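You operate a simulated robot arm through the tools that you are given. There is no shell and no other tool. Be economical: measure what you need, move in short steps, check, and stop when the job is done.

The job below is to be done with a simulated two-armed robot. You get a single attempt, and the scene is never put back.

JOB
Void the payment, put the red token on the red tray, dock the reader.
Fine: one press of VOID; reader in its grey base; token from the tin, tin shut again.

The check looks at the end state, three seconds after you hand in, the way a careful person would. Anything else that was tipped, shoved, dropped, spilled or broken makes it a failure.

ROBOT AND FRAMES
Two 7-joint arms with fingered hands on one trunk, on a base that drives. Base frame: it is fixed to the floor where the robot stands at the start and does not move with it; the origin is under the middle of the robot, x ahead of it, y to its left, z up; the surface under the hand at the start is at about z = 0.84. Lengths are in m, angles in degrees, forces in N, time in s.
The left shoulder is at the start at [0.2, 0.135, 0.945], the right one opposite. Places, roughly: green button [0.5, -0.1, 0.9]; green lid [0.5, -0.3, 0.9]; grey button [0.5, -0.1, 0.9]; inside of the red tray [0.5, -0.5, 0.8]; red button [0.5, -0.1, 0.9]. Payload 4 kg a hand.
The TCP of each hand is the grasp point between the finger pads, 0.025 m short of the fingertips. In the tool frame z runs along the fingers and y along their closing line. Largest opening 0.088 m; the body of the gripper starts 0.029 m behind the TCP. The gripper is a hand of 4 fingers: y runs from the thumb to the fingers, the wrist lies at [-0.013, -0.106, -0.174] in the tool frame, and closing takes about 1.5 s.
Orientation is that of the tool frame in the base frame, as [roll, pitch, yaw] about the fixed x, y, z axes, in that order (R = Rz(yaw) Ry(pitch) Rx(roll)). With the fingers straight down and the wrist toward the robot, the tool's x, y and z point along [0, 1, 0], [1, 0, 0] and [0, 0, -1] of the base frame.

CONTROLS
- The arms move only by the tool drive_tool. It takes "left_motion", "right_motion" or both (then of equal length, played together; a hand with none holds still); each is a list of rows, each a list of 7 numbers: the shift along the base's x, y, z in m, then the turn, a rotation vector about the base's x, y, z in degrees, then the gripper command, from -1 (fully open) to 1 (shut), values between in proportion. In form: [[tx, ty, tz, wx, wy, wz, jaw], ...]. A call has 1 to 8 rows; each row shifts and turns the commanded pose from where the row before left it. A row lasts 0.2 s, in which the tool goes at most 0.05 m and 8.6 degrees; a call with a longer step from one row to the next is refused whole, and so is a gripper value outside its range. A pose out of reach is approached as far as the arm can. The call stops where the force on the tool passes 50 N (or 10 N more than at its start, if that is more) or the arm is blocked; 0.2 s more then pass. Each finger travels about 0.153 m/s and halts on what it meets, pressing with about 32 N; the grip force reading is that of the motor and also rises with nothing between the fingers. The clock runs only during rows and for 0.2 s after the last one: add rows that do not move to give the fingers time. It gives the time, the measured TCP pose, the force on the tool (base axes), the opening and the grip force at its end, in the units of the frame above (readings bear some noise), with the torque about the TCP (base axes, N m) and any sound that the robot's microphone picked up.
- Cameras (640 x 400 px; columns grow to the right, rows downward): "scene" is now at [0.1277, -0.0389, 1.5436]; the picture's right is [-0.50, -0.86, 0.00], its down [-0.66, 0.38, -0.65] and it looks along [0.56, -0.33, -0.76] (base axes); focal length 248 px, centre (320, 200). "left" rides on the left gripper at [-0.064, -0.083, -0.098] in its tool frame; the picture's right is [-0.62, -0.37, 0.69], its down [0.71, -0.63, 0.30] and it looks along [0.32, 0.68, 0.65] (tool axes); focal length 265 px, centre (320, 200). "right" rides on the right gripper at [0.064, -0.083, -0.098] in its tool frame; the picture's right is [-0.62, 0.37, -0.69], its down [-0.71, -0.63, 0.30] and it looks along [-0.32, 0.68, 0.65] (tool axes); focal length 265 px, centre (320, 200). There is no depth. A picture from a camera that has moved, and an enlarged one, comes with that camera's place and axes in the base frame and with its lens.
- camera(camera): a new picture of that camera. No time passes.
- raise_lower(by): slides the trunk up (or, below 0, down) by that many m; the arms and the scene camera ride with it, the base frame stays. It gives what a move gives, with no picture.
- drive_base(legs): drives the robot by 1 to 6 legs, each [ahead, left, turn to the left] in m, m and degrees, along the robot's own axes; the way and the turn of a leg run together, so that a leg with both is an arc; at most 1.5 m and 180 degrees a leg. The arms and the cameras ride along, it lands a little off, and it stops where it bumps. It gives what a move gives.
- preshape(shape, hand): the hand has 4 fingers and takes this shape, open, in about a second: jaw (thumb against the fingers, like two jaws); tri (thumb and two fingers); tip (a fingertip pinch); poke (one finger out to press); point (the index stretched); flat (the hand flat); cup (the hand cupped); fist (a fist). The gripper value then closes the fingers along that shape, each until it touches; the sizes above hold for jaw. It gives what a move gives, with no picture.
- aim_head(pan, tilt): turns the head with the scene camera to pan (to the left, within 97 degrees either way) and tilt (down, from -29 to 69), counted from straight ahead of the robot. It gives what a move gives.
- enlarge(camera, box): a new picture of the part [left, top, right, bottom] of that camera's present view, enlarged. No time passes.
- hand_in(): hands the job in; it is judged then, once.

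Work in short steps. Places have to be worked out from the pictures, the camera data and where the tool is seen: move nearer, look again, correct. Check each grasp and each placing, and mend what went wrong. You have 120 turns and 100 pictures in all, those below and enlarged ones among them. Open the grippers and draw the arms clear of the work before you hand the job in, unless the task says otherwise; then end with one line.

The tools are called after ">>>" as a command line: name --argument value ..., lists and objects as JSON in quotes. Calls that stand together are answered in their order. drive_tool: Moves the arms, as the interface text tells. Its arguments: {"type":"object","properties":{"left_motion":{"type":"array"},"right_motion":{"type":"array"}},"required":[]} The other tools are called the same way: raise_lower (by) slides the trunk up or down; preshape (shape, hand) gives the hand a shape; drive_base (legs) drives the base; aim_head (pan, tilt) turns the head that bears the scene camera; camera (camera) takes a picture; enlarge (camera, box) takes an enlarged picture of a part of a camera's view; hand_in () hands the job in.

At the start:

```text
time_s: 0.0
left_position: [0.6094, -0.0987, 1.1819]
left_ee_rot: [180.0, 0.1, 90.0]
left_force: [0.0, -0.4, -0.9]
left_wrist_torque: [-0.02, -0.02, 0.02]
left_width: 0.0876
left_grip_force: 0.0
left_shape: jaw
right_position: [0.3592, -0.4642, 1.1896]
right_ee_rot: [179.9, -0.1, 90.1]
right_force: [-0.4, 0.3, -0.4]
right_wrist_torque: [-0.01, -0.02, 0.01]
right_width: 0.0877
right_grip_force: 0.0
right_shape: jaw
trunk travel left (down, up): [-0.55, 0.22]
robot x, y, heading: [0.0011, 0.0039, -0.5]
head pan, tilt: [-30.3, 49.6]
```

scene: 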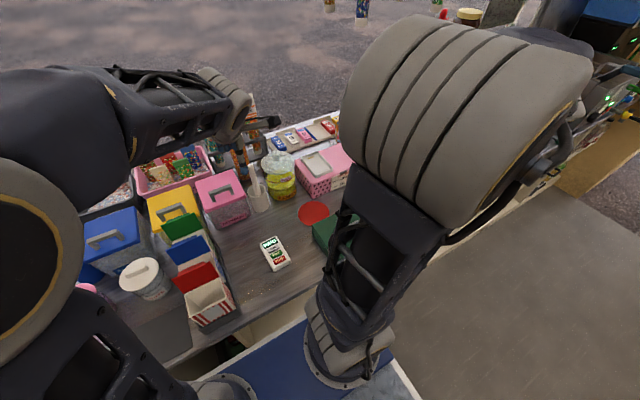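
right: 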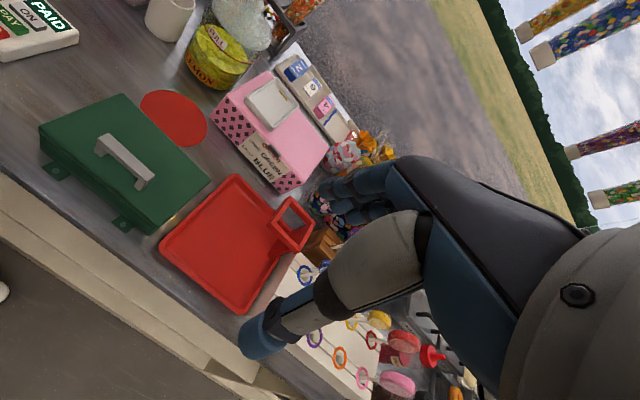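
left: 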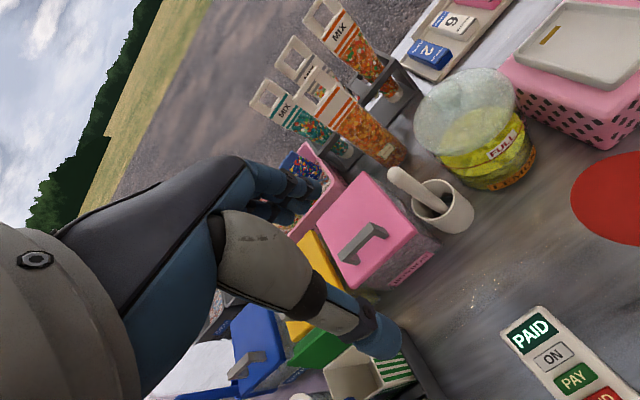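

The pictures show the reader near [0.5,-0.1], the green tin and the red tray. I'll take enlarged views for detail before moving.

>>> enlarge --camera "right" --box '[0, 0, 340, 320]'

>>> enlarge --camera "left" --box '[380, 0, 640, 400]'

>>> enlarge --camera "scene" --box '[180, 100, 380, 300]'

```text
1.25 times, centred on (170, 160) of right
camera zoom: at [0.2739, -0.4018, 1.2886], right [0.37, -0.62, 0.69], down [-0.63, -0.71, -0.3], along [0.68, -0.32, -0.65], focal length 332 px, centre (508, 250)
```

zoom: 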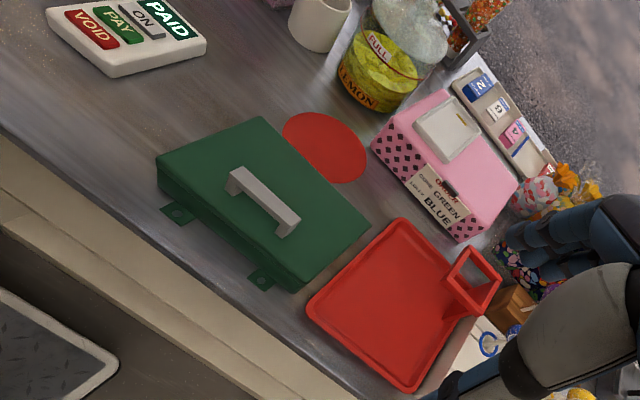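

```text
1.00 times, centred on (510, 200) of left (not enlarged: the box is as wide or as high as the picture)
camera zoom: at [0.5271, -0.1626, 1.2789], right [-0.37, -0.62, -0.69], down [-0.63, 0.71, -0.3], along [0.68, 0.32, -0.65], focal length 265 px, centre (130, 200)
```

zoom: 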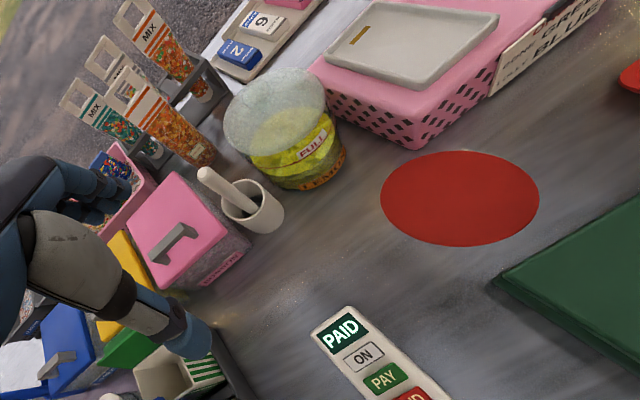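

```text
2.00 times, centred on (280, 200) of scene
camera zoom: at [0.1277, -0.0389, 1.5436], right [-0.5, -0.86, 0.0], down [-0.66, 0.38, -0.65], along [0.56, -0.33, -0.76], focal length 496 px, centre (400, 200)
```

zoom: 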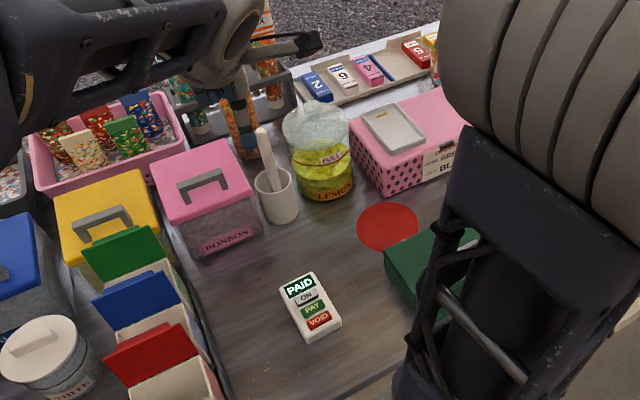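

Next I'll read the sign on the pink box and look closely at the dock base and the reader.

>>> enlarge --camera "right" --box '[200, 60, 340, 200]'

>>> enlarge --camera "left" --box '[500, 0, 640, 100]'

>>> enlarge --camera "right" --box '[30, 80, 220, 250]'

```text
2.86 times, centred on (270, 130) of right
camera zoom: at [0.2739, -0.4018, 1.2886], right [0.37, -0.62, 0.69], down [-0.63, -0.71, -0.3], along [0.68, -0.32, -0.65], focal length 758 px, centre (463, 400)
```

zoom: 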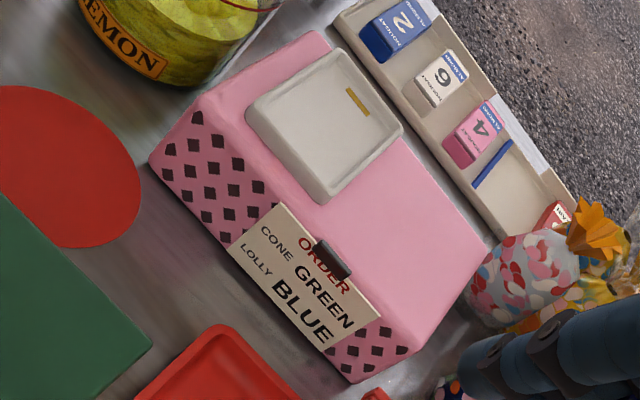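

```text
4.00 times, centred on (570, 50) of left
camera zoom: at [0.5271, -0.1626, 1.2789], right [-0.37, -0.62, -0.69], down [-0.63, 0.71, -0.3], along [0.68, 0.32, -0.65], focal length 1062 px, centre (-680, 800)
```

zoom: 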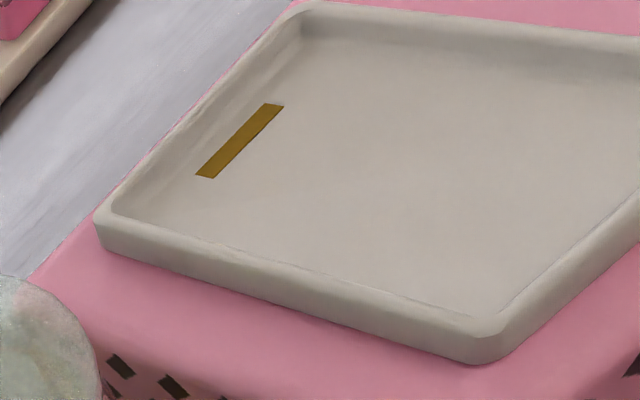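

```text
2.35 times, centred on (125, 165) of right
camera zoom: at [0.2739, -0.4018, 1.2886], right [0.37, -0.62, 0.69], down [-0.63, -0.71, -0.3], along [0.68, -0.32, -0.65], focal length 624 px, centre (779, 282)
```

zoom: 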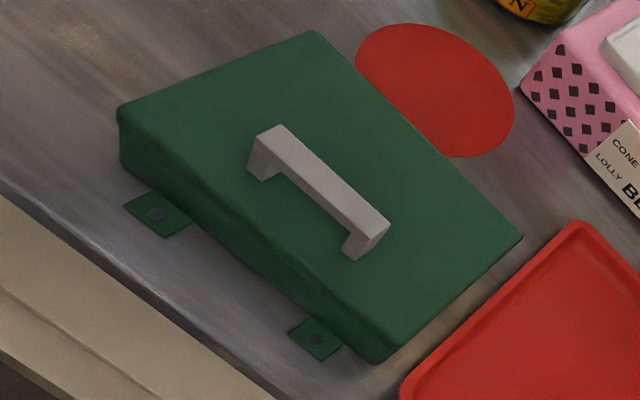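

The dock is at about x 0.65–0.77, y −0.41…−0.34 on the pink box, with the contact strip at its far end. The tin is at about x 0.41–0.52, y −0.40…−0.24. These are slightly too near, so I'll back up 0.15 m.

>>> drive_base --legs '[[-0.15, 0, 0]]'

```text
time_s: 1.4
left_position: [0.4573, -0.0971, 1.1796]
left_ee_rot: [180.0, 0.1, 90.1]
left_force: [-0.3, 0.8, 0.3]
left_wrist_torque: [0.01, 0.02, -0.01]
left_width: 0.0876
left_grip_force: 0.1
left_shape: jaw
right_position: [0.206, -0.4644, 1.1891]
right_ee_rot: [-180.0, 0.0, 90.1]
right_force: [-0.4, -0.5, 0.2]
right_wrist_torque: [0.0, -0.02, 0.02]
right_width: 0.0878
right_grip_force: 0.0
right_shape: jaw
trunk travel left (down, up): [-0.55, 0.22]
robot x, y, heading: [-0.1523, -0.0011, 0.1]
head pan, tilt: [-30.3, 49.6]
```

I'll take the left arm off to the left, and bring the right one forward and left toward the reader, staying high.

>>> drive_tool --left_motion '[[0, 0.05, 0, 0, 0, 0, -1], [0, 0.05, 0, 0, 0, 0, -1], [0, 0.05, 0, 0, 0, 0, -1], [0, 0.05, 0, 0, 0, 0, -1], [0, 0.05, 0, 0, 0, 0, -1], [0, 0.05, 0, 0, 0, 0, -1], [0, 0.05, 0, 0, 0, 0, -1]]' --right_motion '[[0.03, 0.02, 0, 0, 0, 0, -1], [0.03, 0.02, 0, 0, 0, 0, -1], [0.03, 0.02, 0, 0, 0, 0, -1], [0.03, 0.02, 0, 0, 0, 0, -1], [0.03, 0.02, 0, 0, 0, 0, -1], [0.03, 0.02, 0, 0, 0, 0, -1], [0.03, 0.02, 0, 0, 0, 0, -1]]'

>>> aim_head --pan -22 --tilt 45

>>> camera --camera "scene"

>>> camera --camera "right"

```text
time_s: 3.0
left_position: [0.4559, 0.2489, 1.1826]
left_ee_rot: [179.9, 0.0, 90.1]
left_force: [-0.3, -0.2, 0.5]
left_wrist_torque: [-0.01, 0.0, -0.02]
left_width: 0.0875
left_grip_force: 0.1
left_shape: jaw
right_position: [0.4174, -0.3238, 1.1895]
right_ee_rot: [-180.0, -0.1, 90.0]
right_force: [0.3, 0.1, -0.6]
right_wrist_torque: [-0.01, -0.01, 0.01]
right_width: 0.0878
right_grip_force: 0.0
right_shape: jaw
trunk travel left (down, up): [-0.55, 0.22]
robot x, y, heading: [-0.157, -0.0008, -0.1]
head pan, tilt: [-30.3, 49.6]
```

```text
time_s: 3.7
left_position: [0.4567, 0.2497, 1.1816]
left_ee_rot: [180.0, 0.0, 90.2]
left_force: [0.1, 0.4, -0.1]
left_wrist_torque: [0.02, 0.02, 0.0]
left_width: 0.0878
left_grip_force: 0.1
left_shape: jaw
right_position: [0.4186, -0.3261, 1.1901]
right_ee_rot: [179.9, 0.0, 90.1]
right_force: [0.3, -0.2, -0.2]
right_wrist_torque: [0.0, 0.02, -0.01]
right_width: 0.0875
right_grip_force: 0.1
right_shape: jaw
trunk travel left (down, up): [-0.55, 0.22]
robot x, y, heading: [-0.15, 0.0011, -0.2]
head pan, tilt: [-22.0, 45.0]
```

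```text
90 pictures are left
camera scene: at [-0.0163, -0.0302, 1.55], right [-0.37, -0.93, 0.0], down [-0.66, 0.26, -0.71], along [0.66, -0.26, -0.71], focal length 248 px, centre (320, 200)
```

scene: 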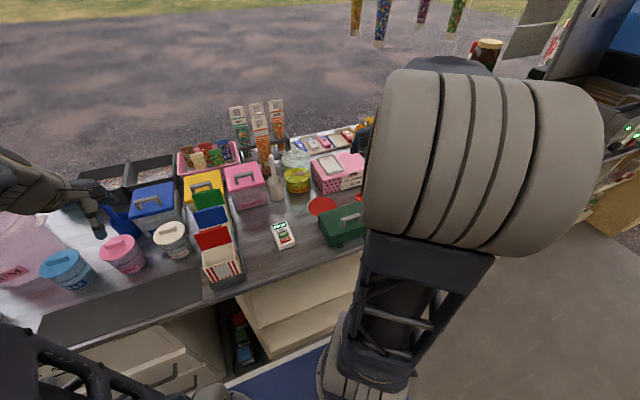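

```text
89 pictures are left
camera right: at [0.3336, -0.2617, 1.2877], right [0.37, -0.62, 0.69], down [-0.63, -0.72, -0.3], along [0.68, -0.32, -0.65], focal length 265 px, centre (320, 200)
```

right: 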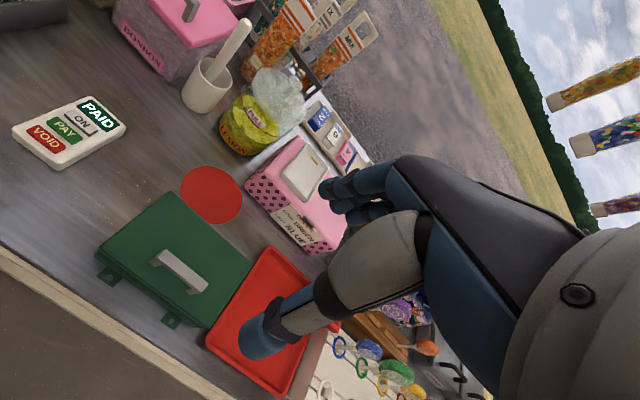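

VOID is judged at about [0.478, −0.102]. I'll give the right hand the poke shape and move it toward the reader, high up, to see where the finger is.

>>> preshape --hand "right" --shape "poke"

>>> drive_tool --right_motion '[[0.0, 0.04, -0.02, 0, 0, 0, -1], [0.0, 0.04, -0.02, 0, 0, 0, -1], [0.0, 0.04, -0.03, 0, 0, 0, -1], [0.0, 0.03, -0.03, 0, 0, 0, -1], [0, 0.02, -0.03, 0, 0, 0, -1]]'

>>> camera --camera "right"

>>> camera --camera "left"

```text
time_s: 4.6
left_position: [0.457, 0.2486, 1.1809]
left_ee_rot: [-180.0, 0.0, 90.0]
left_force: [0.4, 0.3, -0.4]
left_wrist_torque: [0.0, 0.0, 0.01]
left_width: 0.0876
left_grip_force: 0.0
left_shape: jaw
right_position: [0.4181, -0.3252, 1.1893]
right_ee_rot: [179.9, 0.0, 90.1]
right_force: [-0.6, -0.5, -0.6]
right_wrist_torque: [0.01, -0.02, 0.0]
right_width: 0.0
right_grip_force: 0.0
right_shape: poke
trunk travel left (down, up): [-0.55, 0.22]
robot x, y, heading: [-0.1512, -0.0024, 0.3]
head pan, tilt: [-22.0, 45.0]
```

```text
time_s: 5.8
left_position: [0.4546, 0.2481, 1.1818]
left_ee_rot: [179.9, 0.0, 90.1]
left_force: [0.5, -0.3, -0.2]
left_wrist_torque: [-0.02, 0.01, 0.01]
left_width: 0.0875
left_grip_force: 0.1
left_shape: jaw
right_position: [0.4165, -0.1557, 1.0593]
right_ee_rot: [180.0, 0.2, 90.2]
right_force: [1.6, 0.5, 0.4]
right_wrist_torque: [0.0, -0.02, -0.01]
right_width: 0.0
right_grip_force: 0.1
right_shape: poke
trunk travel left (down, up): [-0.55, 0.22]
robot x, y, heading: [-0.1542, 0.0026, 0.1]
head pan, tilt: [-22.0, 45.0]
```

```text
88 pictures are left
camera right: at [0.3308, -0.0914, 1.1572], right [0.37, -0.62, 0.69], down [-0.63, -0.72, -0.3], along [0.68, -0.33, -0.65], focal length 265 px, centre (320, 200)
```

right: 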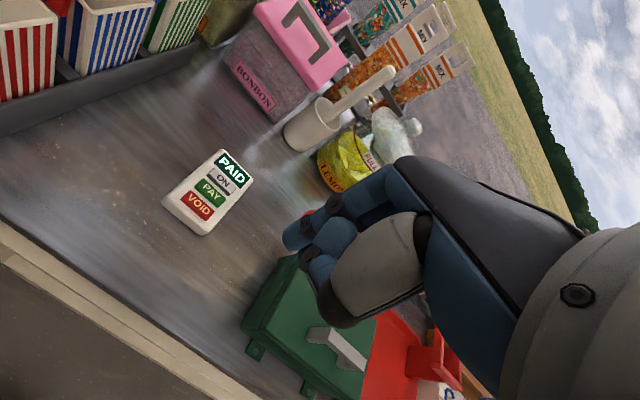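

```text
87 pictures are left
camera left: at [0.3729, 0.1852, 1.2796], right [-0.37, -0.62, -0.69], down [-0.63, 0.71, -0.3], along [0.68, 0.33, -0.65], focal length 265 px, centre (320, 200)
```

left: 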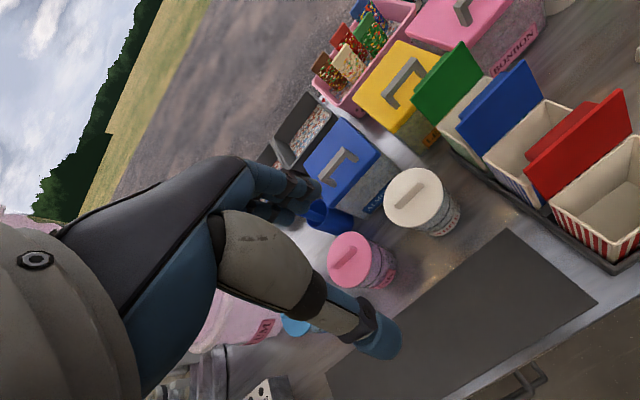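

I'll zoom in to find the poking fingertip in the right camera.

>>> enlarge --camera "right" --box '[220, 150, 440, 330]'

>>> enlarge --camera "scene" --box '[220, 150, 420, 300]'

```text
2.22 times, centred on (330, 240) of right
camera zoom: at [0.3308, -0.0914, 1.1572], right [0.37, -0.62, 0.69], down [-0.63, -0.72, -0.3], along [0.68, -0.33, -0.65], focal length 590 px, centre (298, 111)
```

zoom: 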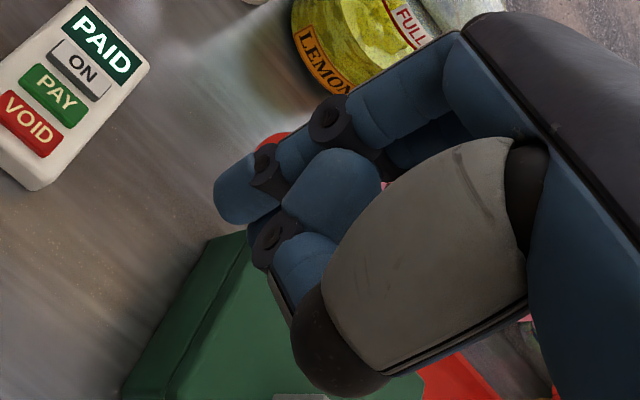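

```text
2.67 times, centred on (320, 225) of scene
camera zoom: at [-0.0165, -0.0303, 1.5501], right [-0.37, -0.93, 0.0], down [-0.66, 0.26, -0.71], along [0.66, -0.26, -0.71], focal length 661 px, centre (320, 133)
```

zoom: 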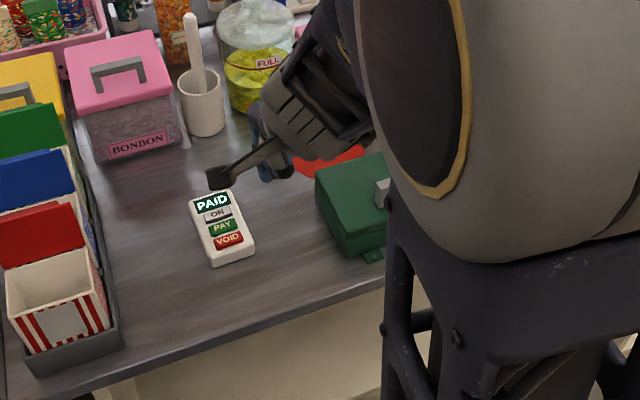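

The tip of the poke finger works out close to the TCP axis, about 0.025 m below the TCP. I'll go above VOID, stop clear of it and look again.

>>> drive_tool --right_motion '[[0.03, 0.02, -0.03, 0, 0, 0, -1], [0.03, 0.02, -0.03, 0, 0, 0, -1], [0.0, 0.0, -0.03, 0, 0, 0, -1], [0.0, 0.0, -0.03, 0, 0, 0, -1], [0, 0, 0, 0, 0, 0, -1]]'

>>> enlarge --camera "right" --box '[200, 150, 400, 290]'

>>> enlarge --camera "scene" --box '[220, 180, 340, 260]'

```text
time_s: 7.0
left_position: [0.4567, 0.2502, 1.1816]
left_ee_rot: [180.0, 0.0, 90.0]
left_force: [0.4, 0.1, 0.3]
left_wrist_torque: [0.0, 0.03, 0.0]
left_width: 0.0875
left_grip_force: 0.1
left_shape: jaw
right_position: [0.4717, -0.1178, 0.9441]
right_ee_rot: [179.9, 0.0, 90.2]
right_force: [0.2, -0.3, 0.4]
right_wrist_torque: [0.01, -0.02, -0.03]
right_width: 0.0003
right_grip_force: 0.3
right_shape: poke
right hand out of reach, approached as far as the arm can: row 1
trunk travel left (down, up): [-0.55, 0.22]
robot x, y, heading: [-0.152, -0.0023, 0.1]
head pan, tilt: [-22.0, 45.0]
```

```text
2.86 times, centred on (300, 220) of right
camera zoom: at [0.3856, -0.0541, 1.0426], right [0.37, -0.62, 0.69], down [-0.63, -0.72, -0.3], along [0.68, -0.32, -0.65], focal length 758 px, centre (377, 143)
```

zoom: 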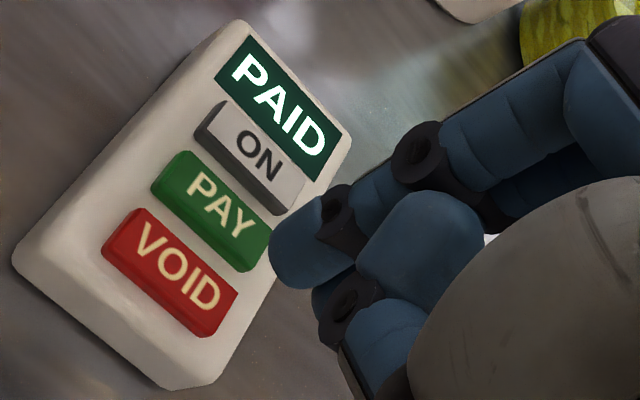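

```text
5.00 times, centred on (280, 220) of scene
camera zoom: at [-0.0163, -0.0302, 1.5501], right [-0.37, -0.93, 0.0], down [-0.66, 0.26, -0.71], along [0.66, -0.26, -0.71], focal length 1239 px, centre (520, 100)
```

zoom: 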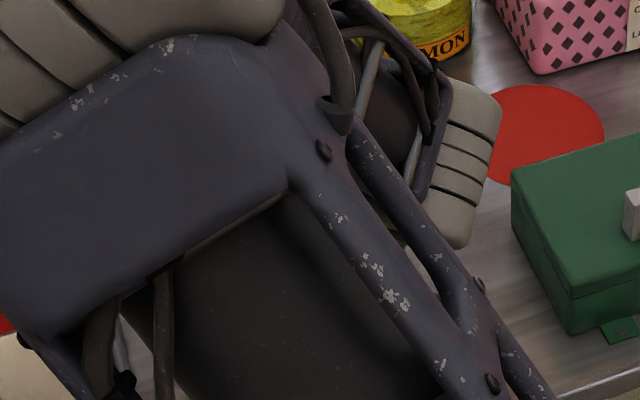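

The fingertip is at about [0.472, −0.112], some 4 cm above VOID, which is at [0.475, −0.106]. I'll shift slightly and go down a little, then check again.

>>> drive_tool --right_motion '[[0.003, 0.005, -0.015, 0, 0, 0, -1], [0, 0, -0.005, 0, 0, 0, -1], [0, 0, 0, 0, 0, 0, -1]]'

>>> enlarge --camera "right" --box '[200, 150, 400, 290]'

```text
time_s: 7.8
left_position: [0.4558, 0.2492, 1.1819]
left_ee_rot: [-179.9, 0.0, 90.0]
left_force: [0.4, -0.7, 0.6]
left_wrist_torque: [0.0, 0.01, -0.05]
left_width: 0.0877
left_grip_force: 0.1
left_shape: jaw
right_position: [0.4736, -0.1115, 0.9248]
right_ee_rot: [180.0, 0.0, 90.0]
right_force: [0.0, 0.3, -0.4]
right_wrist_torque: [-0.01, 0.02, -0.02]
right_width: 0.0
right_grip_force: 0.0
right_shape: poke
trunk travel left (down, up): [-0.55, 0.22]
robot x, y, heading: [-0.1518, 0.0013, 0.1]
head pan, tilt: [-22.0, 45.0]
```

```text
2.86 times, centred on (300, 220) of right
camera zoom: at [0.3889, -0.0486, 1.0239], right [0.37, -0.62, 0.69], down [-0.63, -0.71, -0.3], along [0.68, -0.32, -0.65], focal length 758 px, centre (377, 143)
```

zoom: 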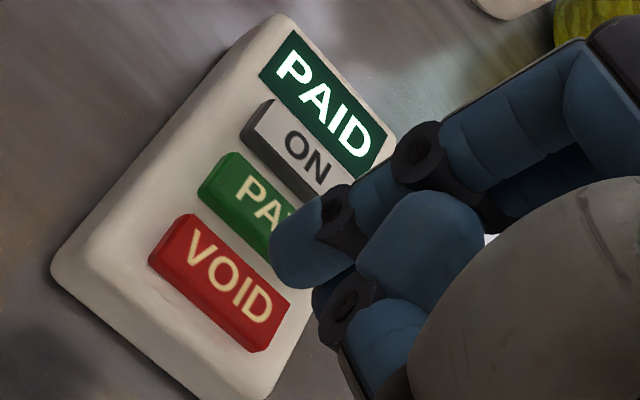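

The tip lines up with VOID in x and y to within a few mm. I'll go down in small rows until I feel contact.

>>> drive_tool --right_motion '[[0.001, 0, -0.007, 0, 0, 0, -1], [0, 0, -0.006, 0, 0, 0, -1], [0, 0, -0.005, 0, 0, 0, -1], [0, 0, 0, 0, 0, 0, -1]]'

>>> enlarge --camera "right" --box '[200, 150, 400, 290]'

```text
time_s: 8.8
left_position: [0.4559, 0.2494, 1.1814]
left_ee_rot: [179.9, -0.1, 90.1]
left_force: [0.9, 0.1, 0.5]
left_wrist_torque: [0.01, -0.03, 0.02]
left_width: 0.0877
left_grip_force: 0.0
left_shape: jaw
right_position: [0.4757, -0.1126, 0.9072]
right_ee_rot: [180.0, 0.1, 90.0]
right_force: [-0.5, -0.1, -0.5]
right_wrist_torque: [-0.01, 0.01, 0.0]
right_width: 0.0
right_grip_force: 0.0
right_shape: poke
trunk travel left (down, up): [-0.55, 0.22]
robot x, y, heading: [-0.1513, 0.0006, 0.2]
head pan, tilt: [-22.0, 45.0]
```

```text
2.86 times, centred on (300, 220) of right
camera zoom: at [0.3903, -0.0489, 1.006], right [0.37, -0.62, 0.69], down [-0.63, -0.72, -0.3], along [0.68, -0.32, -0.65], focal length 758 px, centre (377, 143)
```

zoom: 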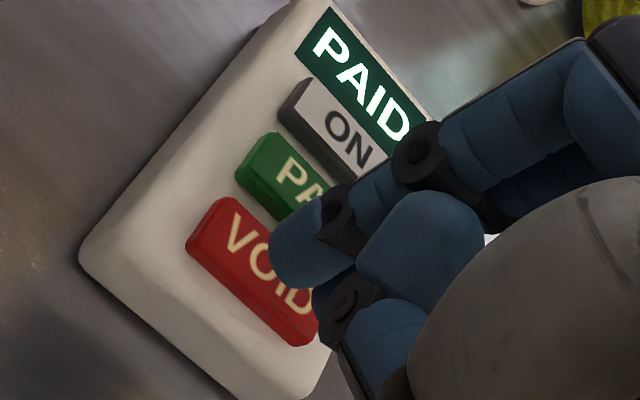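

It's still clear by about a centimetre and the alignment is good. I'll keep going down in fine steps.

>>> drive_tool --right_motion '[[0, 0, -0.004, 0, 0, 0, -1], [0, 0, -0.004, 0, 0, 0, -1], [0, 0, -0.003, 0, 0, 0, -1]]'

>>> enlarge --camera "right" --box '[200, 150, 400, 290]'

```text
time_s: 9.6
left_position: [0.4561, 0.2495, 1.1819]
left_ee_rot: [-180.0, 0.0, 90.1]
left_force: [-0.7, -0.4, -0.2]
left_wrist_torque: [0.0, 0.03, -0.05]
left_width: 0.0875
left_grip_force: 0.0
left_shape: jaw
right_position: [0.4756, -0.113, 0.8961]
right_ee_rot: [-180.0, 0.0, 90.1]
right_force: [0.1, 0.4, 0.7]
right_wrist_torque: [0.01, 0.0, -0.02]
right_width: 0.0
right_grip_force: 0.1
right_shape: poke
trunk travel left (down, up): [-0.55, 0.22]
robot x, y, heading: [-0.1532, -0.0035, 0.1]
head pan, tilt: [-22.0, 45.0]
heard: click
```

```text
2.86 times, centred on (300, 220) of right
camera zoom: at [0.3902, -0.0493, 0.9949], right [0.37, -0.62, 0.69], down [-0.63, -0.71, -0.31], along [0.68, -0.32, -0.65], focal length 758 px, centre (377, 143)
```

zoom: 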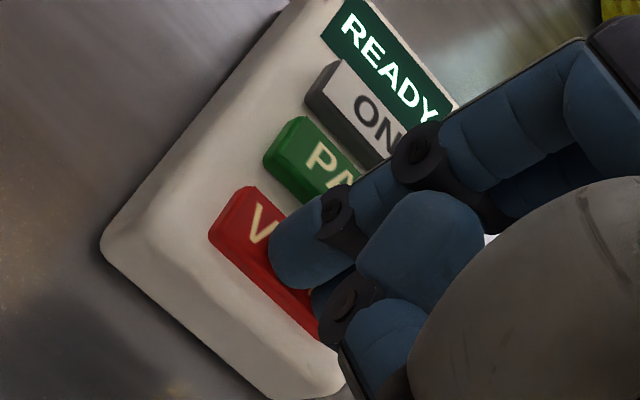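

A click sounded and the display now reads READY, so the void is done. I'll lift straight up, take the jaw shape and start turning so the fingers close across the reader's width.

>>> drive_tool --right_motion '[[0, 0, 0.03, 0, 0, 0, -1], [0, 0, 0.04, 0, 0, 0, -1], [0, 0, 0.04, 0, 0, 0, -1], [0.005, 0, 0.03, 0, 0, 8, -1], [0.005, 0, 0.0, 0, 0, 8, -1], [0.005, 0, 0.0, 0, 0, 8, -1], [0.005, 0, 0.0, 0, 0, 8, -1], [0.005, 0, 0.0, 0, 0, 8, -1]]'

>>> preshape --hand "right" --shape "jaw"

>>> drive_tool --right_motion '[[0.005, 0, 0, 0, 0, 8.5, -1], [0.005, 0, 0.0, 0, 0, 8.5, -1], [0, 0, 0.0, 0, 0, 8.5, -1], [0, 0, 0.0, 0, 0, 8.5, -1], [0, 0, 0.0, 0, 0, 8.5, -1], [0.0, 0, 0.0, 0, 0, 7.5, -1], [0, 0, 0, 0, 0, 0, -1]]'

>>> camera --camera "right"

```text
time_s: 11.4
left_position: [0.4551, 0.2491, 1.1807]
left_ee_rot: [180.0, 0.0, 90.1]
left_force: [-0.8, 0.6, -0.1]
left_wrist_torque: [-0.02, 0.0, 0.03]
left_width: 0.0877
left_grip_force: 0.1
left_shape: jaw
right_position: [0.4993, -0.1122, 1.0379]
right_ee_rot: [-180.0, 0.0, 130.2]
right_force: [0.2, 0.6, -0.4]
right_wrist_torque: [-0.01, 0.0, 0.0]
right_width: 0.0003
right_grip_force: 0.1
right_shape: poke
trunk travel left (down, up): [-0.55, 0.22]
robot x, y, heading: [-0.1524, 0.0024, -0.0]
head pan, tilt: [-22.0, 45.0]
```

```text
time_s: 12.3
left_position: [0.4561, 0.2497, 1.1817]
left_ee_rot: [-179.9, 0.1, 90.0]
left_force: [-0.3, 0.5, -0.3]
left_wrist_torque: [0.0, 0.02, 0.01]
left_width: 0.0876
left_grip_force: 0.0
left_shape: jaw
right_position: [0.4995, -0.1127, 1.0359]
right_ee_rot: [-180.0, 0.0, 130.0]
right_force: [-0.1, 0.1, -0.2]
right_wrist_torque: [0.0, 0.05, 0.0]
right_width: 0.0878
right_grip_force: 0.1
right_shape: jaw
trunk travel left (down, up): [-0.55, 0.22]
robot x, y, heading: [-0.1545, -0.0003, 0.0]
head pan, tilt: [-22.0, 45.0]
```

```text
time_s: 13.9
left_position: [0.4564, 0.2487, 1.181]
left_ee_rot: [180.0, 0.0, 90.0]
left_force: [-0.2, 0.9, -0.6]
left_wrist_torque: [-0.01, -0.02, 0.02]
left_width: 0.0874
left_grip_force: 0.0
left_shape: jaw
right_position: [0.5087, -0.1131, 1.0368]
right_ee_rot: [-180.0, 0.1, -179.8]
right_force: [-0.2, 0.5, -0.1]
right_wrist_torque: [-0.01, 0.0, -0.03]
right_width: 0.0881
right_grip_force: 0.0
right_shape: jaw
trunk travel left (down, up): [-0.55, 0.22]
robot x, y, heading: [-0.1542, -0.0037, 0.2]
head pan, tilt: [-22.0, 45.0]
```

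```text
79 pictures are left
camera right: at [0.4438, -0.1973, 1.1348], right [0.62, 0.37, 0.69], down [0.72, -0.63, -0.3], along [0.32, 0.68, -0.65], focal length 265 px, centre (320, 200)
```

right: 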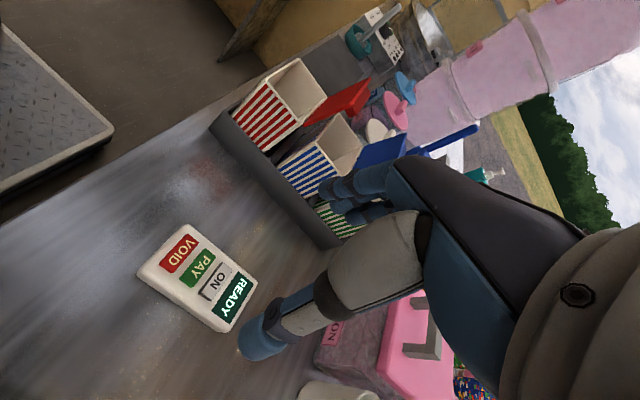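

The reader is square to x, centred at about [0.514, −0.110] and 0.055 wide. I'll come down over it with open fingers to just above its top.

>>> drive_tool --right_motion '[[0.005, 0.003, -0.03, 0, 0, 0, -1], [0, 0, -0.03, 0, 0, 0, -1], [0, 0, -0.03, 0, 0, 0, -1], [0, 0, -0.03, 0, 0, 0, -1], [0, 0, -0.01, 0, 0, 0, -1], [0, 0, 0, 0, 0, 0, -1]]'

>>> enlarge --camera "right" --box '[140, 150, 460, 350]'

>>> camera --camera "scene"

```text
time_s: 15.3
left_position: [0.4556, 0.2504, 1.1823]
left_ee_rot: [179.9, 0.0, 90.1]
left_force: [0.1, -0.3, -0.6]
left_wrist_torque: [0.0, 0.01, 0.0]
left_width: 0.0873
left_grip_force: 0.1
left_shape: jaw
right_position: [0.5155, -0.1098, 0.9071]
right_ee_rot: [-179.9, 0.0, -179.9]
right_force: [-0.7, 0.1, -0.5]
right_wrist_torque: [-0.04, -0.01, -0.04]
right_width: 0.0879
right_grip_force: 0.2
right_shape: jaw
trunk travel left (down, up): [-0.55, 0.22]
robot x, y, heading: [-0.1523, 0.0023, 0.1]
head pan, tilt: [-22.0, 45.0]
```

```text
2.00 times, centred on (300, 250) of right
camera zoom: at [0.4501, -0.1946, 1.0056], right [0.62, 0.37, 0.69], down [0.72, -0.63, -0.3], along [0.32, 0.68, -0.65], focal length 531 px, centre (360, 100)
```

zoom: 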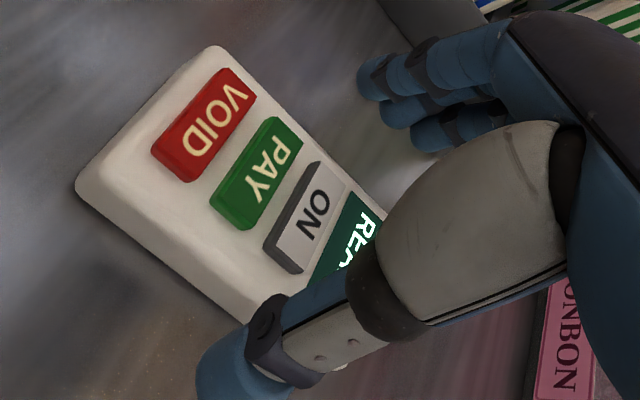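

```text
77 pictures are left
camera scene: at [-0.0163, -0.0302, 1.5501], right [-0.37, -0.93, 0.0], down [-0.66, 0.26, -0.71], along [0.66, -0.26, -0.71], focal length 248 px, centre (320, 200)
```

scene: 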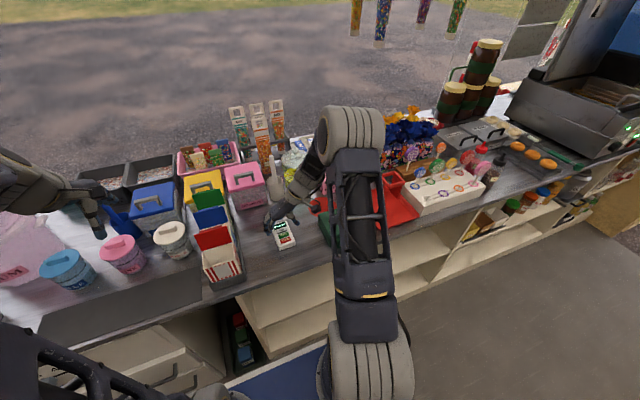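

The fingers straddle the reader, with the thumb at its right side and the fingers at its left. I'll go down 26 mm so the tips hold only the upper half, then close.

>>> drive_tool --right_motion '[[-0.001, 0, -0.013, 0, 0, 0, -1], [0, 0, -0.013, 0, 0, 0, -1], [0, 0, 0, 0, 0, 0, -0.5], [0, 0, 0, 0, 0, 0, 0], [0, 0, 0, 0, 0, 0, 0.5], [0, 0, 0, 0, 0, 0, 1], [0, 0, 0, 0, 0, 0, 1], [0, 0, 0, 0, 0, 0, 1]]'

>>> enlarge --camera "right" --box '[140, 150, 460, 350]'

```text
time_s: 17.1
left_position: [0.4553, 0.2493, 1.1814]
left_ee_rot: [-180.0, 0.0, 90.0]
left_force: [0.5, 0.0, -0.3]
left_wrist_torque: [0.02, -0.01, -0.02]
left_width: 0.0872
left_grip_force: 0.1
left_shape: jaw
right_position: [0.5144, -0.1086, 0.8809]
right_ee_rot: [-180.0, 0.0, -179.9]
right_force: [-0.7, -0.6, 0.3]
right_wrist_torque: [-0.02, -0.02, 0.03]
right_width: 0.0533
right_grip_force: 31.4
right_shape: jaw
trunk travel left (down, up): [-0.55, 0.22]
robot x, y, heading: [-0.1538, 0.0016, 0.3]
head pan, tilt: [-22.0, 45.0]
```

```text
2.00 times, centred on (300, 250) of right
camera zoom: at [0.4484, -0.1938, 0.9799], right [0.62, 0.37, 0.69], down [0.72, -0.63, -0.3], along [0.32, 0.68, -0.65], focal length 531 px, centre (360, 100)
```

zoom: 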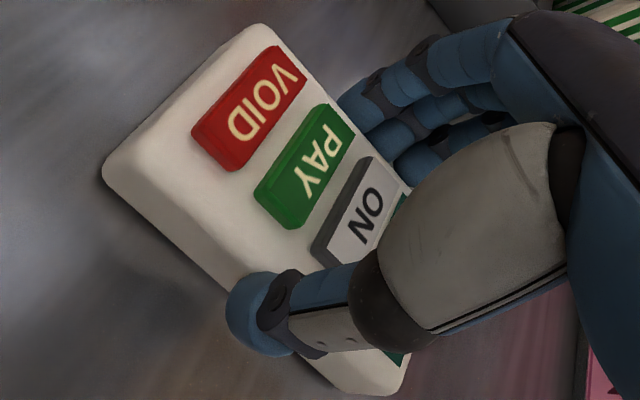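

It's gripped at 53 mm. I'll lift straight up 3 cm first, then higher.

>>> drive_tool --right_motion '[[0, 0, 0.015, 0, 0, 0, 1], [0, 0, 0.02, 0, 0, 0, 1], [0, 0, 0.03, 0, 0, 0, 1], [0, 0, 0.04, 0, 0, 0, 1], [0, 0, 0.04, 0, 0, 0, 1], [0, -0.02, 0.04, 0, 0, 0, 1], [0, -0.04, 0.03, 0, 0, 0, 1], [0, -0.04, 0.02, 0, 0, 0, 1]]'

>>> camera --camera "right"

```text
time_s: 18.9
left_position: [0.4555, 0.2491, 1.1816]
left_ee_rot: [180.0, 0.0, 90.1]
left_force: [-0.2, 0.2, 0.7]
left_wrist_torque: [-0.06, 0.02, 0.01]
left_width: 0.0877
left_grip_force: 0.0
left_shape: jaw
right_position: [0.512, -0.2081, 1.1171]
right_ee_rot: [-180.0, 0.0, -179.9]
right_force: [-1.1, 0.0, -1.9]
right_wrist_torque: [-0.01, -0.01, 0.03]
right_width: 0.0538
right_grip_force: 32.2
right_shape: jaw
trunk travel left (down, up): [-0.55, 0.22]
robot x, y, heading: [-0.1534, -0.0024, 0.2]
head pan, tilt: [-22.0, 45.0]
```

```text
75 pictures are left
camera right: at [0.4467, -0.2929, 1.2152], right [0.62, 0.37, 0.69], down [0.72, -0.63, -0.3], along [0.32, 0.68, -0.65], focal length 265 px, centre (320, 200)
```

right: 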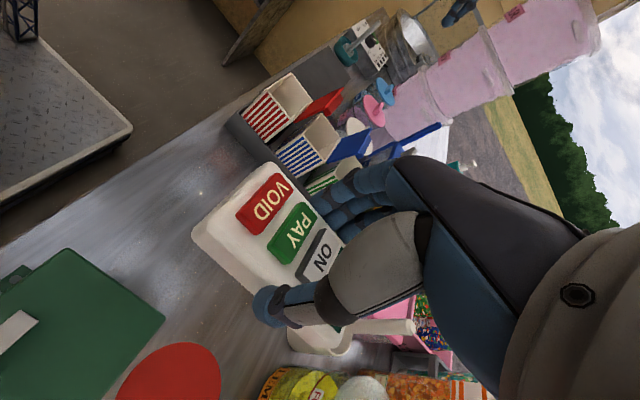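

The reader is held level. I'll go right to the dock's line and then forward, staying at 1.12.

>>> drive_tool --right_motion '[[0, -0.04, 0, 0, 0, 0, 1], [0.01, -0.04, 0.01, 0, 0, 0, 1], [0.03, -0.03, 0, 0, 0, 0, 1], [0.03, -0.03, 0, 0, 0, 0, 1], [0.03, -0.02, 0, 0, 0, 0, 1], [0.03, -0.009, 0, 0, 0, 0, 1], [0, 0, 0, 0, 0, 0, 1]]'

>>> camera --camera "right"

>>> camera --camera "scene"

>>> camera --camera "left"

```text
time_s: 20.5
left_position: [0.4557, 0.2486, 1.182]
left_ee_rot: [-179.9, -0.1, 90.1]
left_force: [-0.4, -0.6, -1.1]
left_wrist_torque: [0.01, 0.03, 0.02]
left_width: 0.0874
left_grip_force: 0.2
left_shape: jaw
right_position: [0.5936, -0.3537, 1.1256]
right_ee_rot: [-180.0, 0.1, -179.9]
right_force: [-0.1, 0.2, -1.9]
right_wrist_torque: [0.01, 0.03, -0.01]
right_width: 0.0534
right_grip_force: 31.9
right_shape: jaw
right hand out of reach, approached as far as the arm can: row 5, 6
trunk travel left (down, up): [-0.55, 0.22]
robot x, y, heading: [-0.1537, -0.0019, -0.0]
head pan, tilt: [-22.0, 45.0]
```

```text
74 pictures are left
camera right: at [0.5276, -0.4394, 1.2236], right [0.62, 0.37, 0.69], down [0.72, -0.63, -0.3], along [0.32, 0.68, -0.65], focal length 265 px, centre (320, 200)
```

right: 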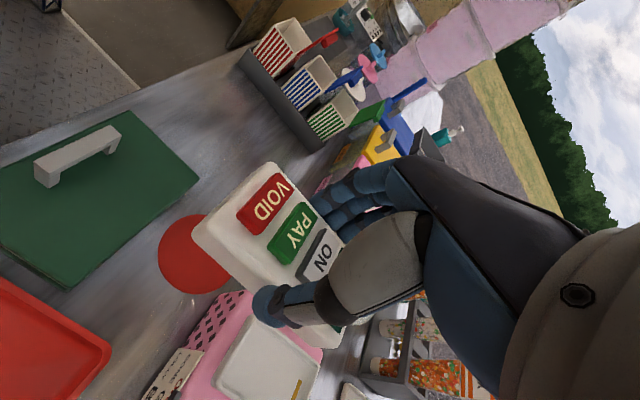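

```text
73 pictures are left
camera scene: at [-0.0162, -0.0302, 1.55], right [-0.37, -0.93, 0.0], down [-0.66, 0.26, -0.71], along [0.66, -0.26, -0.71], focal length 248 px, centre (320, 200)
```

scene: 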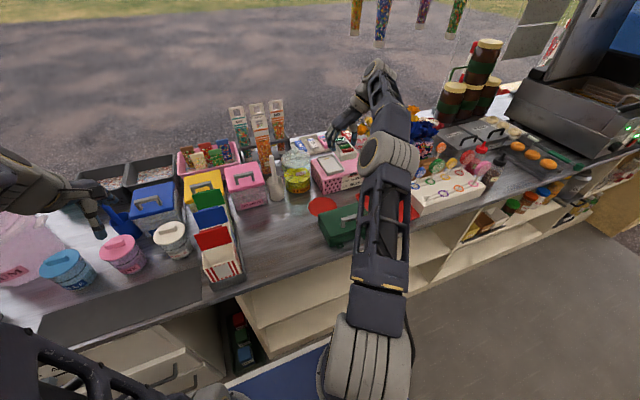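

```text
72 pictures are left
camera left: at [0.3731, 0.1854, 1.2795], right [-0.37, -0.62, -0.69], down [-0.63, 0.71, -0.3], along [0.68, 0.33, -0.65], focal length 265 px, centre (320, 200)
```

left: 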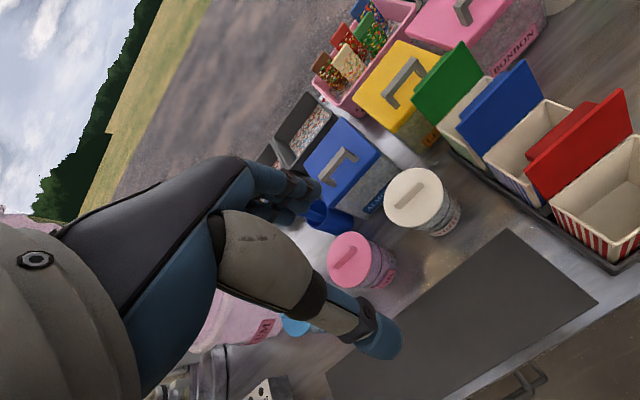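

The right hand is at its reach limit here. I'll drive 0.11 m ahead, which carries the reader over the dock at a safe height.

>>> drive_base --legs '[[0.11, 0, 0]]'

>>> camera --camera "right"

>>> camera --camera "scene"

```text
time_s: 21.7
left_position: [0.5694, 0.2493, 1.1818]
left_ee_rot: [-179.9, 0.0, 90.1]
left_force: [0.1, -0.6, 0.6]
left_wrist_torque: [0.02, 0.01, 0.01]
left_width: 0.0878
left_grip_force: 0.0
left_shape: jaw
right_position: [0.7078, -0.3536, 1.1256]
right_ee_rot: [180.0, 0.0, -179.9]
right_force: [-0.7, 0.0, -2.1]
right_wrist_torque: [0.01, 0.01, -0.05]
right_width: 0.0533
right_grip_force: 31.8
right_shape: jaw
trunk travel left (down, up): [-0.55, 0.22]
robot x, y, heading: [-0.0391, 0.0031, 0.0]
head pan, tilt: [-22.0, 45.0]
```

```text
71 pictures are left
camera right: at [0.6414, -0.4387, 1.2238], right [0.62, 0.37, 0.69], down [0.72, -0.63, -0.3], along [0.32, 0.68, -0.65], focal length 265 px, centre (320, 200)
```

right: 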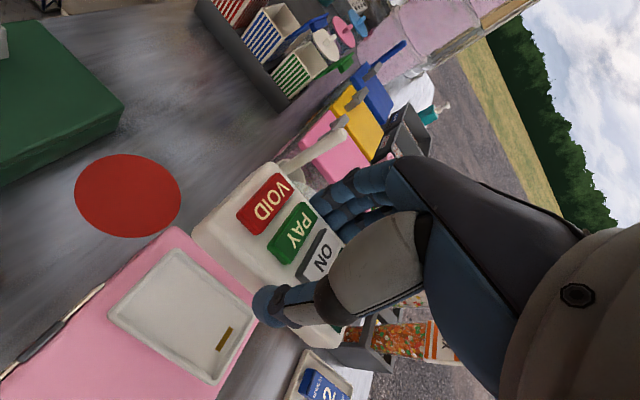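

```text
70 pictures are left
camera scene: at [0.0974, -0.0299, 1.5501], right [-0.37, -0.93, 0.0], down [-0.66, 0.26, -0.71], along [0.66, -0.26, -0.71], focal length 248 px, centre (320, 200)
```

scene: 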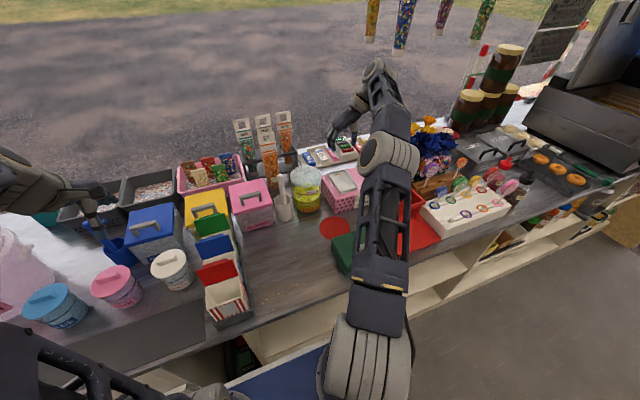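

The rim of the dock comes out at z≈0.935, with its centre near [0.728, −0.377]. The contact strip is at the far end. To find which end of the reader has contacts, I'll tilt its underside toward the left and turn the left hand's camera to look at it.

>>> drive_tool --left_motion '[[0, -0.02, 0, 0, 0, -8.4, -1], [0, -0.02, 0, 0, 0, -8.4, -1], [0, -0.02, 0, 0, 0, -8.4, -1], [0, -0.02, 0, 0, 0, -8.4, -1], [0, -0.02, 0, 0, 0, -8.4, -1], [0, -0.02, 0, 0, 0, -8.4, -1], [0, -0.02, 0, 0, 0, -8.4, -1], [0, -0.02, 0, 0, 0, -8.4, -1]]' --right_motion '[[-0.02, 0, 0, 0, 0, 0, 1], [-0.02, 0, 0, 0, 0, 0, 1], [-0.02, 0, 0, 8.4, 0, 0, 1], [-0.02, 0, 0.01, 8.4, 0, 0, 1], [-0.02, 0, 0.01, 8.4, 0, 0, 1], [0, 0, 0.01, 8.4, 0, 0, 1], [0, 0, 0.01, 8.4, 0, 0, 1], [0, 0, 0.01, 8, 0, 0, 1]]'

>>> drive_tool --left_motion '[[0, 0, 0, 0, 0, -8.4, -1], [0, 0, 0, 0, 0, -8.4, -1], [0, 0, 0, 0, 0, -6, -1], [0, 0, 0, -8, 0, 0, -1], [0, 0, 0, -8, 0, 0, -1], [0, 0, 0, -8, 0, 0, -1]]'

>>> camera --camera "left"

```text
time_s: 23.5
left_position: [0.5696, 0.0907, 1.1806]
left_ee_rot: [-179.9, 0.1, 22.8]
left_force: [0.2, 0.0, -0.7]
left_wrist_torque: [-0.04, -0.02, 0.02]
left_width: 0.0877
left_grip_force: 0.0
left_shape: jaw
right_position: [0.6079, -0.3539, 1.1752]
right_ee_rot: [129.9, 0.1, -179.8]
right_force: [-0.2, -0.4, -1.4]
right_wrist_torque: [-0.03, -0.01, 0.01]
right_width: 0.0537
right_grip_force: 32.2
right_shape: jaw
trunk travel left (down, up): [-0.55, 0.22]
robot x, y, heading: [-0.0406, 0.0042, 0.1]
head pan, tilt: [-22.0, 45.0]
```

```text
time_s: 24.9
left_position: [0.5699, 0.0898, 1.182]
left_ee_rot: [155.9, 0.0, 0.0]
left_force: [0.1, 0.1, 0.7]
left_wrist_torque: [0.0, 0.03, 0.02]
left_width: 0.0877
left_grip_force: 0.1
left_shape: jaw
right_position: [0.6073, -0.355, 1.1737]
right_ee_rot: [130.1, 0.0, -179.8]
right_force: [0.2, 0.0, -1.3]
right_wrist_torque: [-0.02, 0.01, -0.01]
right_width: 0.0535
right_grip_force: 32.1
right_shape: jaw
trunk travel left (down, up): [-0.55, 0.22]
robot x, y, heading: [-0.0392, -0.0039, -0.0]
head pan, tilt: [-22.0, 45.0]
```

```text
69 pictures are left
camera left: at [0.5054, 0.2062, 1.2376], right [-0.62, 0.05, -0.78], down [0.71, 0.45, -0.54], along [0.33, -0.89, -0.32], focal length 265 px, centre (320, 200)
```

left: 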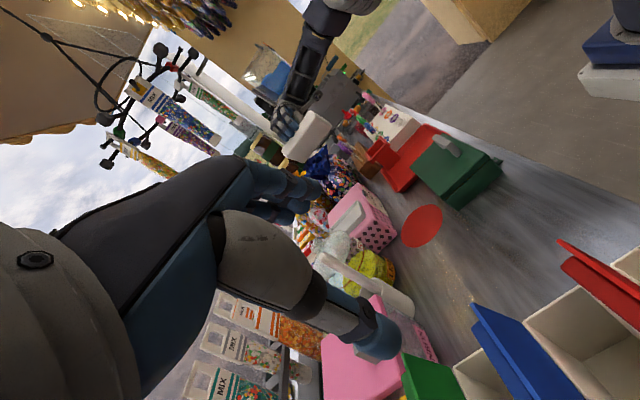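

>>> enlarge --camera "left" --box '[260, 90, 360, 180]'

```text
4.44 times, centred on (310, 135) of left
camera zoom: at [0.5054, 0.2062, 1.2376], right [-0.62, 0.05, -0.78], down [0.71, 0.45, -0.54], along [0.33, -0.89, -0.32], focal length 1180 px, centre (364, 489)
```

zoom: 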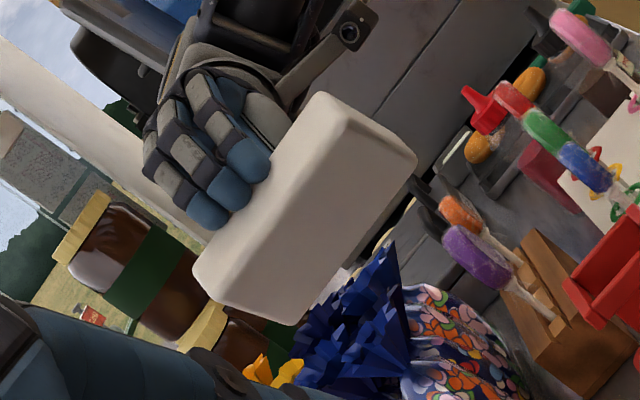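

The underside is plain, so I'll keep the reader readable from this side, with READY toward the contact strip. Next I'll undo the tilt and bring it above the dock.

>>> drive_tool --right_motion '[[0.02, 0, 0, -8.4, 0, 0, 1], [0.02, 0, 0, -8.4, 0, 0, 1], [0.02, -0.005, 0, -8.4, 0, 0, 1], [0.02, -0.005, -0.01, -8.4, 0, 0, 1], [0.02, -0.006, -0.02, -8.4, 0, 0, 1], [0.02, -0.006, -0.04, -8, 0, 0, 1], [0.0, 0, -0.04, 0, 0, 0, 1], [0.0, 0, -0.02, 0, 0, 0, 1]]'

>>> camera --camera "right"

>>> enlarge --camera "left" --box '[280, 150, 420, 260]'

```text
time_s: 26.7
left_position: [0.5698, 0.0909, 1.1826]
left_ee_rot: [156.0, 0.0, 0.1]
left_force: [0.2, 0.1, 0.0]
left_wrist_torque: [-0.02, 0.01, 0.04]
left_width: 0.0878
left_grip_force: 0.0
left_shape: jaw
right_position: [0.7118, -0.3699, 1.0474]
right_ee_rot: [-180.0, 0.0, -179.9]
right_force: [-0.4, 0.4, -1.4]
right_wrist_torque: [0.02, 0.02, 0.01]
right_width: 0.0535
right_grip_force: 31.7
right_shape: jaw
right hand out of reach, approached as far as the arm can: row 3, 4
trunk travel left (down, up): [-0.55, 0.22]
robot x, y, heading: [-0.0389, 0.0013, 0.1]
head pan, tilt: [-22.0, 45.0]
```

```text
67 pictures are left
camera right: at [0.6453, -0.4539, 1.1459], right [0.62, 0.37, 0.69], down [0.72, -0.63, -0.3], along [0.32, 0.68, -0.65], focal length 265 px, centre (320, 200)
```

right: 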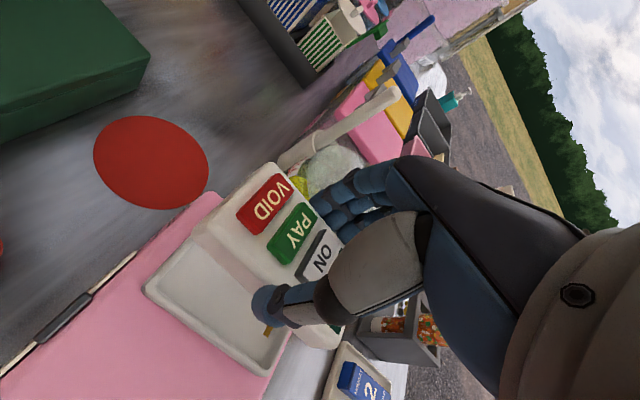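

```text
3.64 times, centred on (350, 205) of left
camera zoom: at [0.5053, 0.2067, 1.2376], right [-0.62, 0.05, -0.78], down [0.71, 0.45, -0.54], along [0.33, -0.89, -0.32], focal length 965 px, centre (211, 182)
```

zoom: 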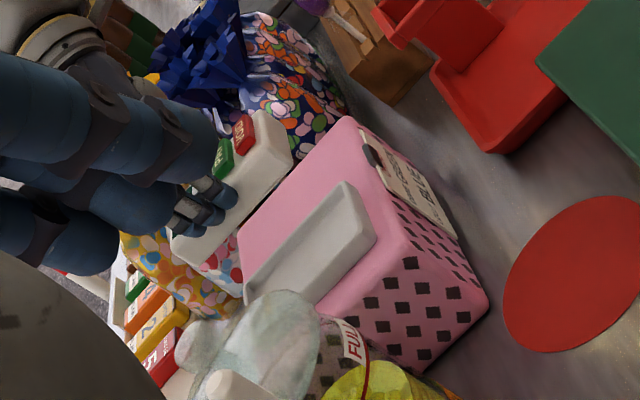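

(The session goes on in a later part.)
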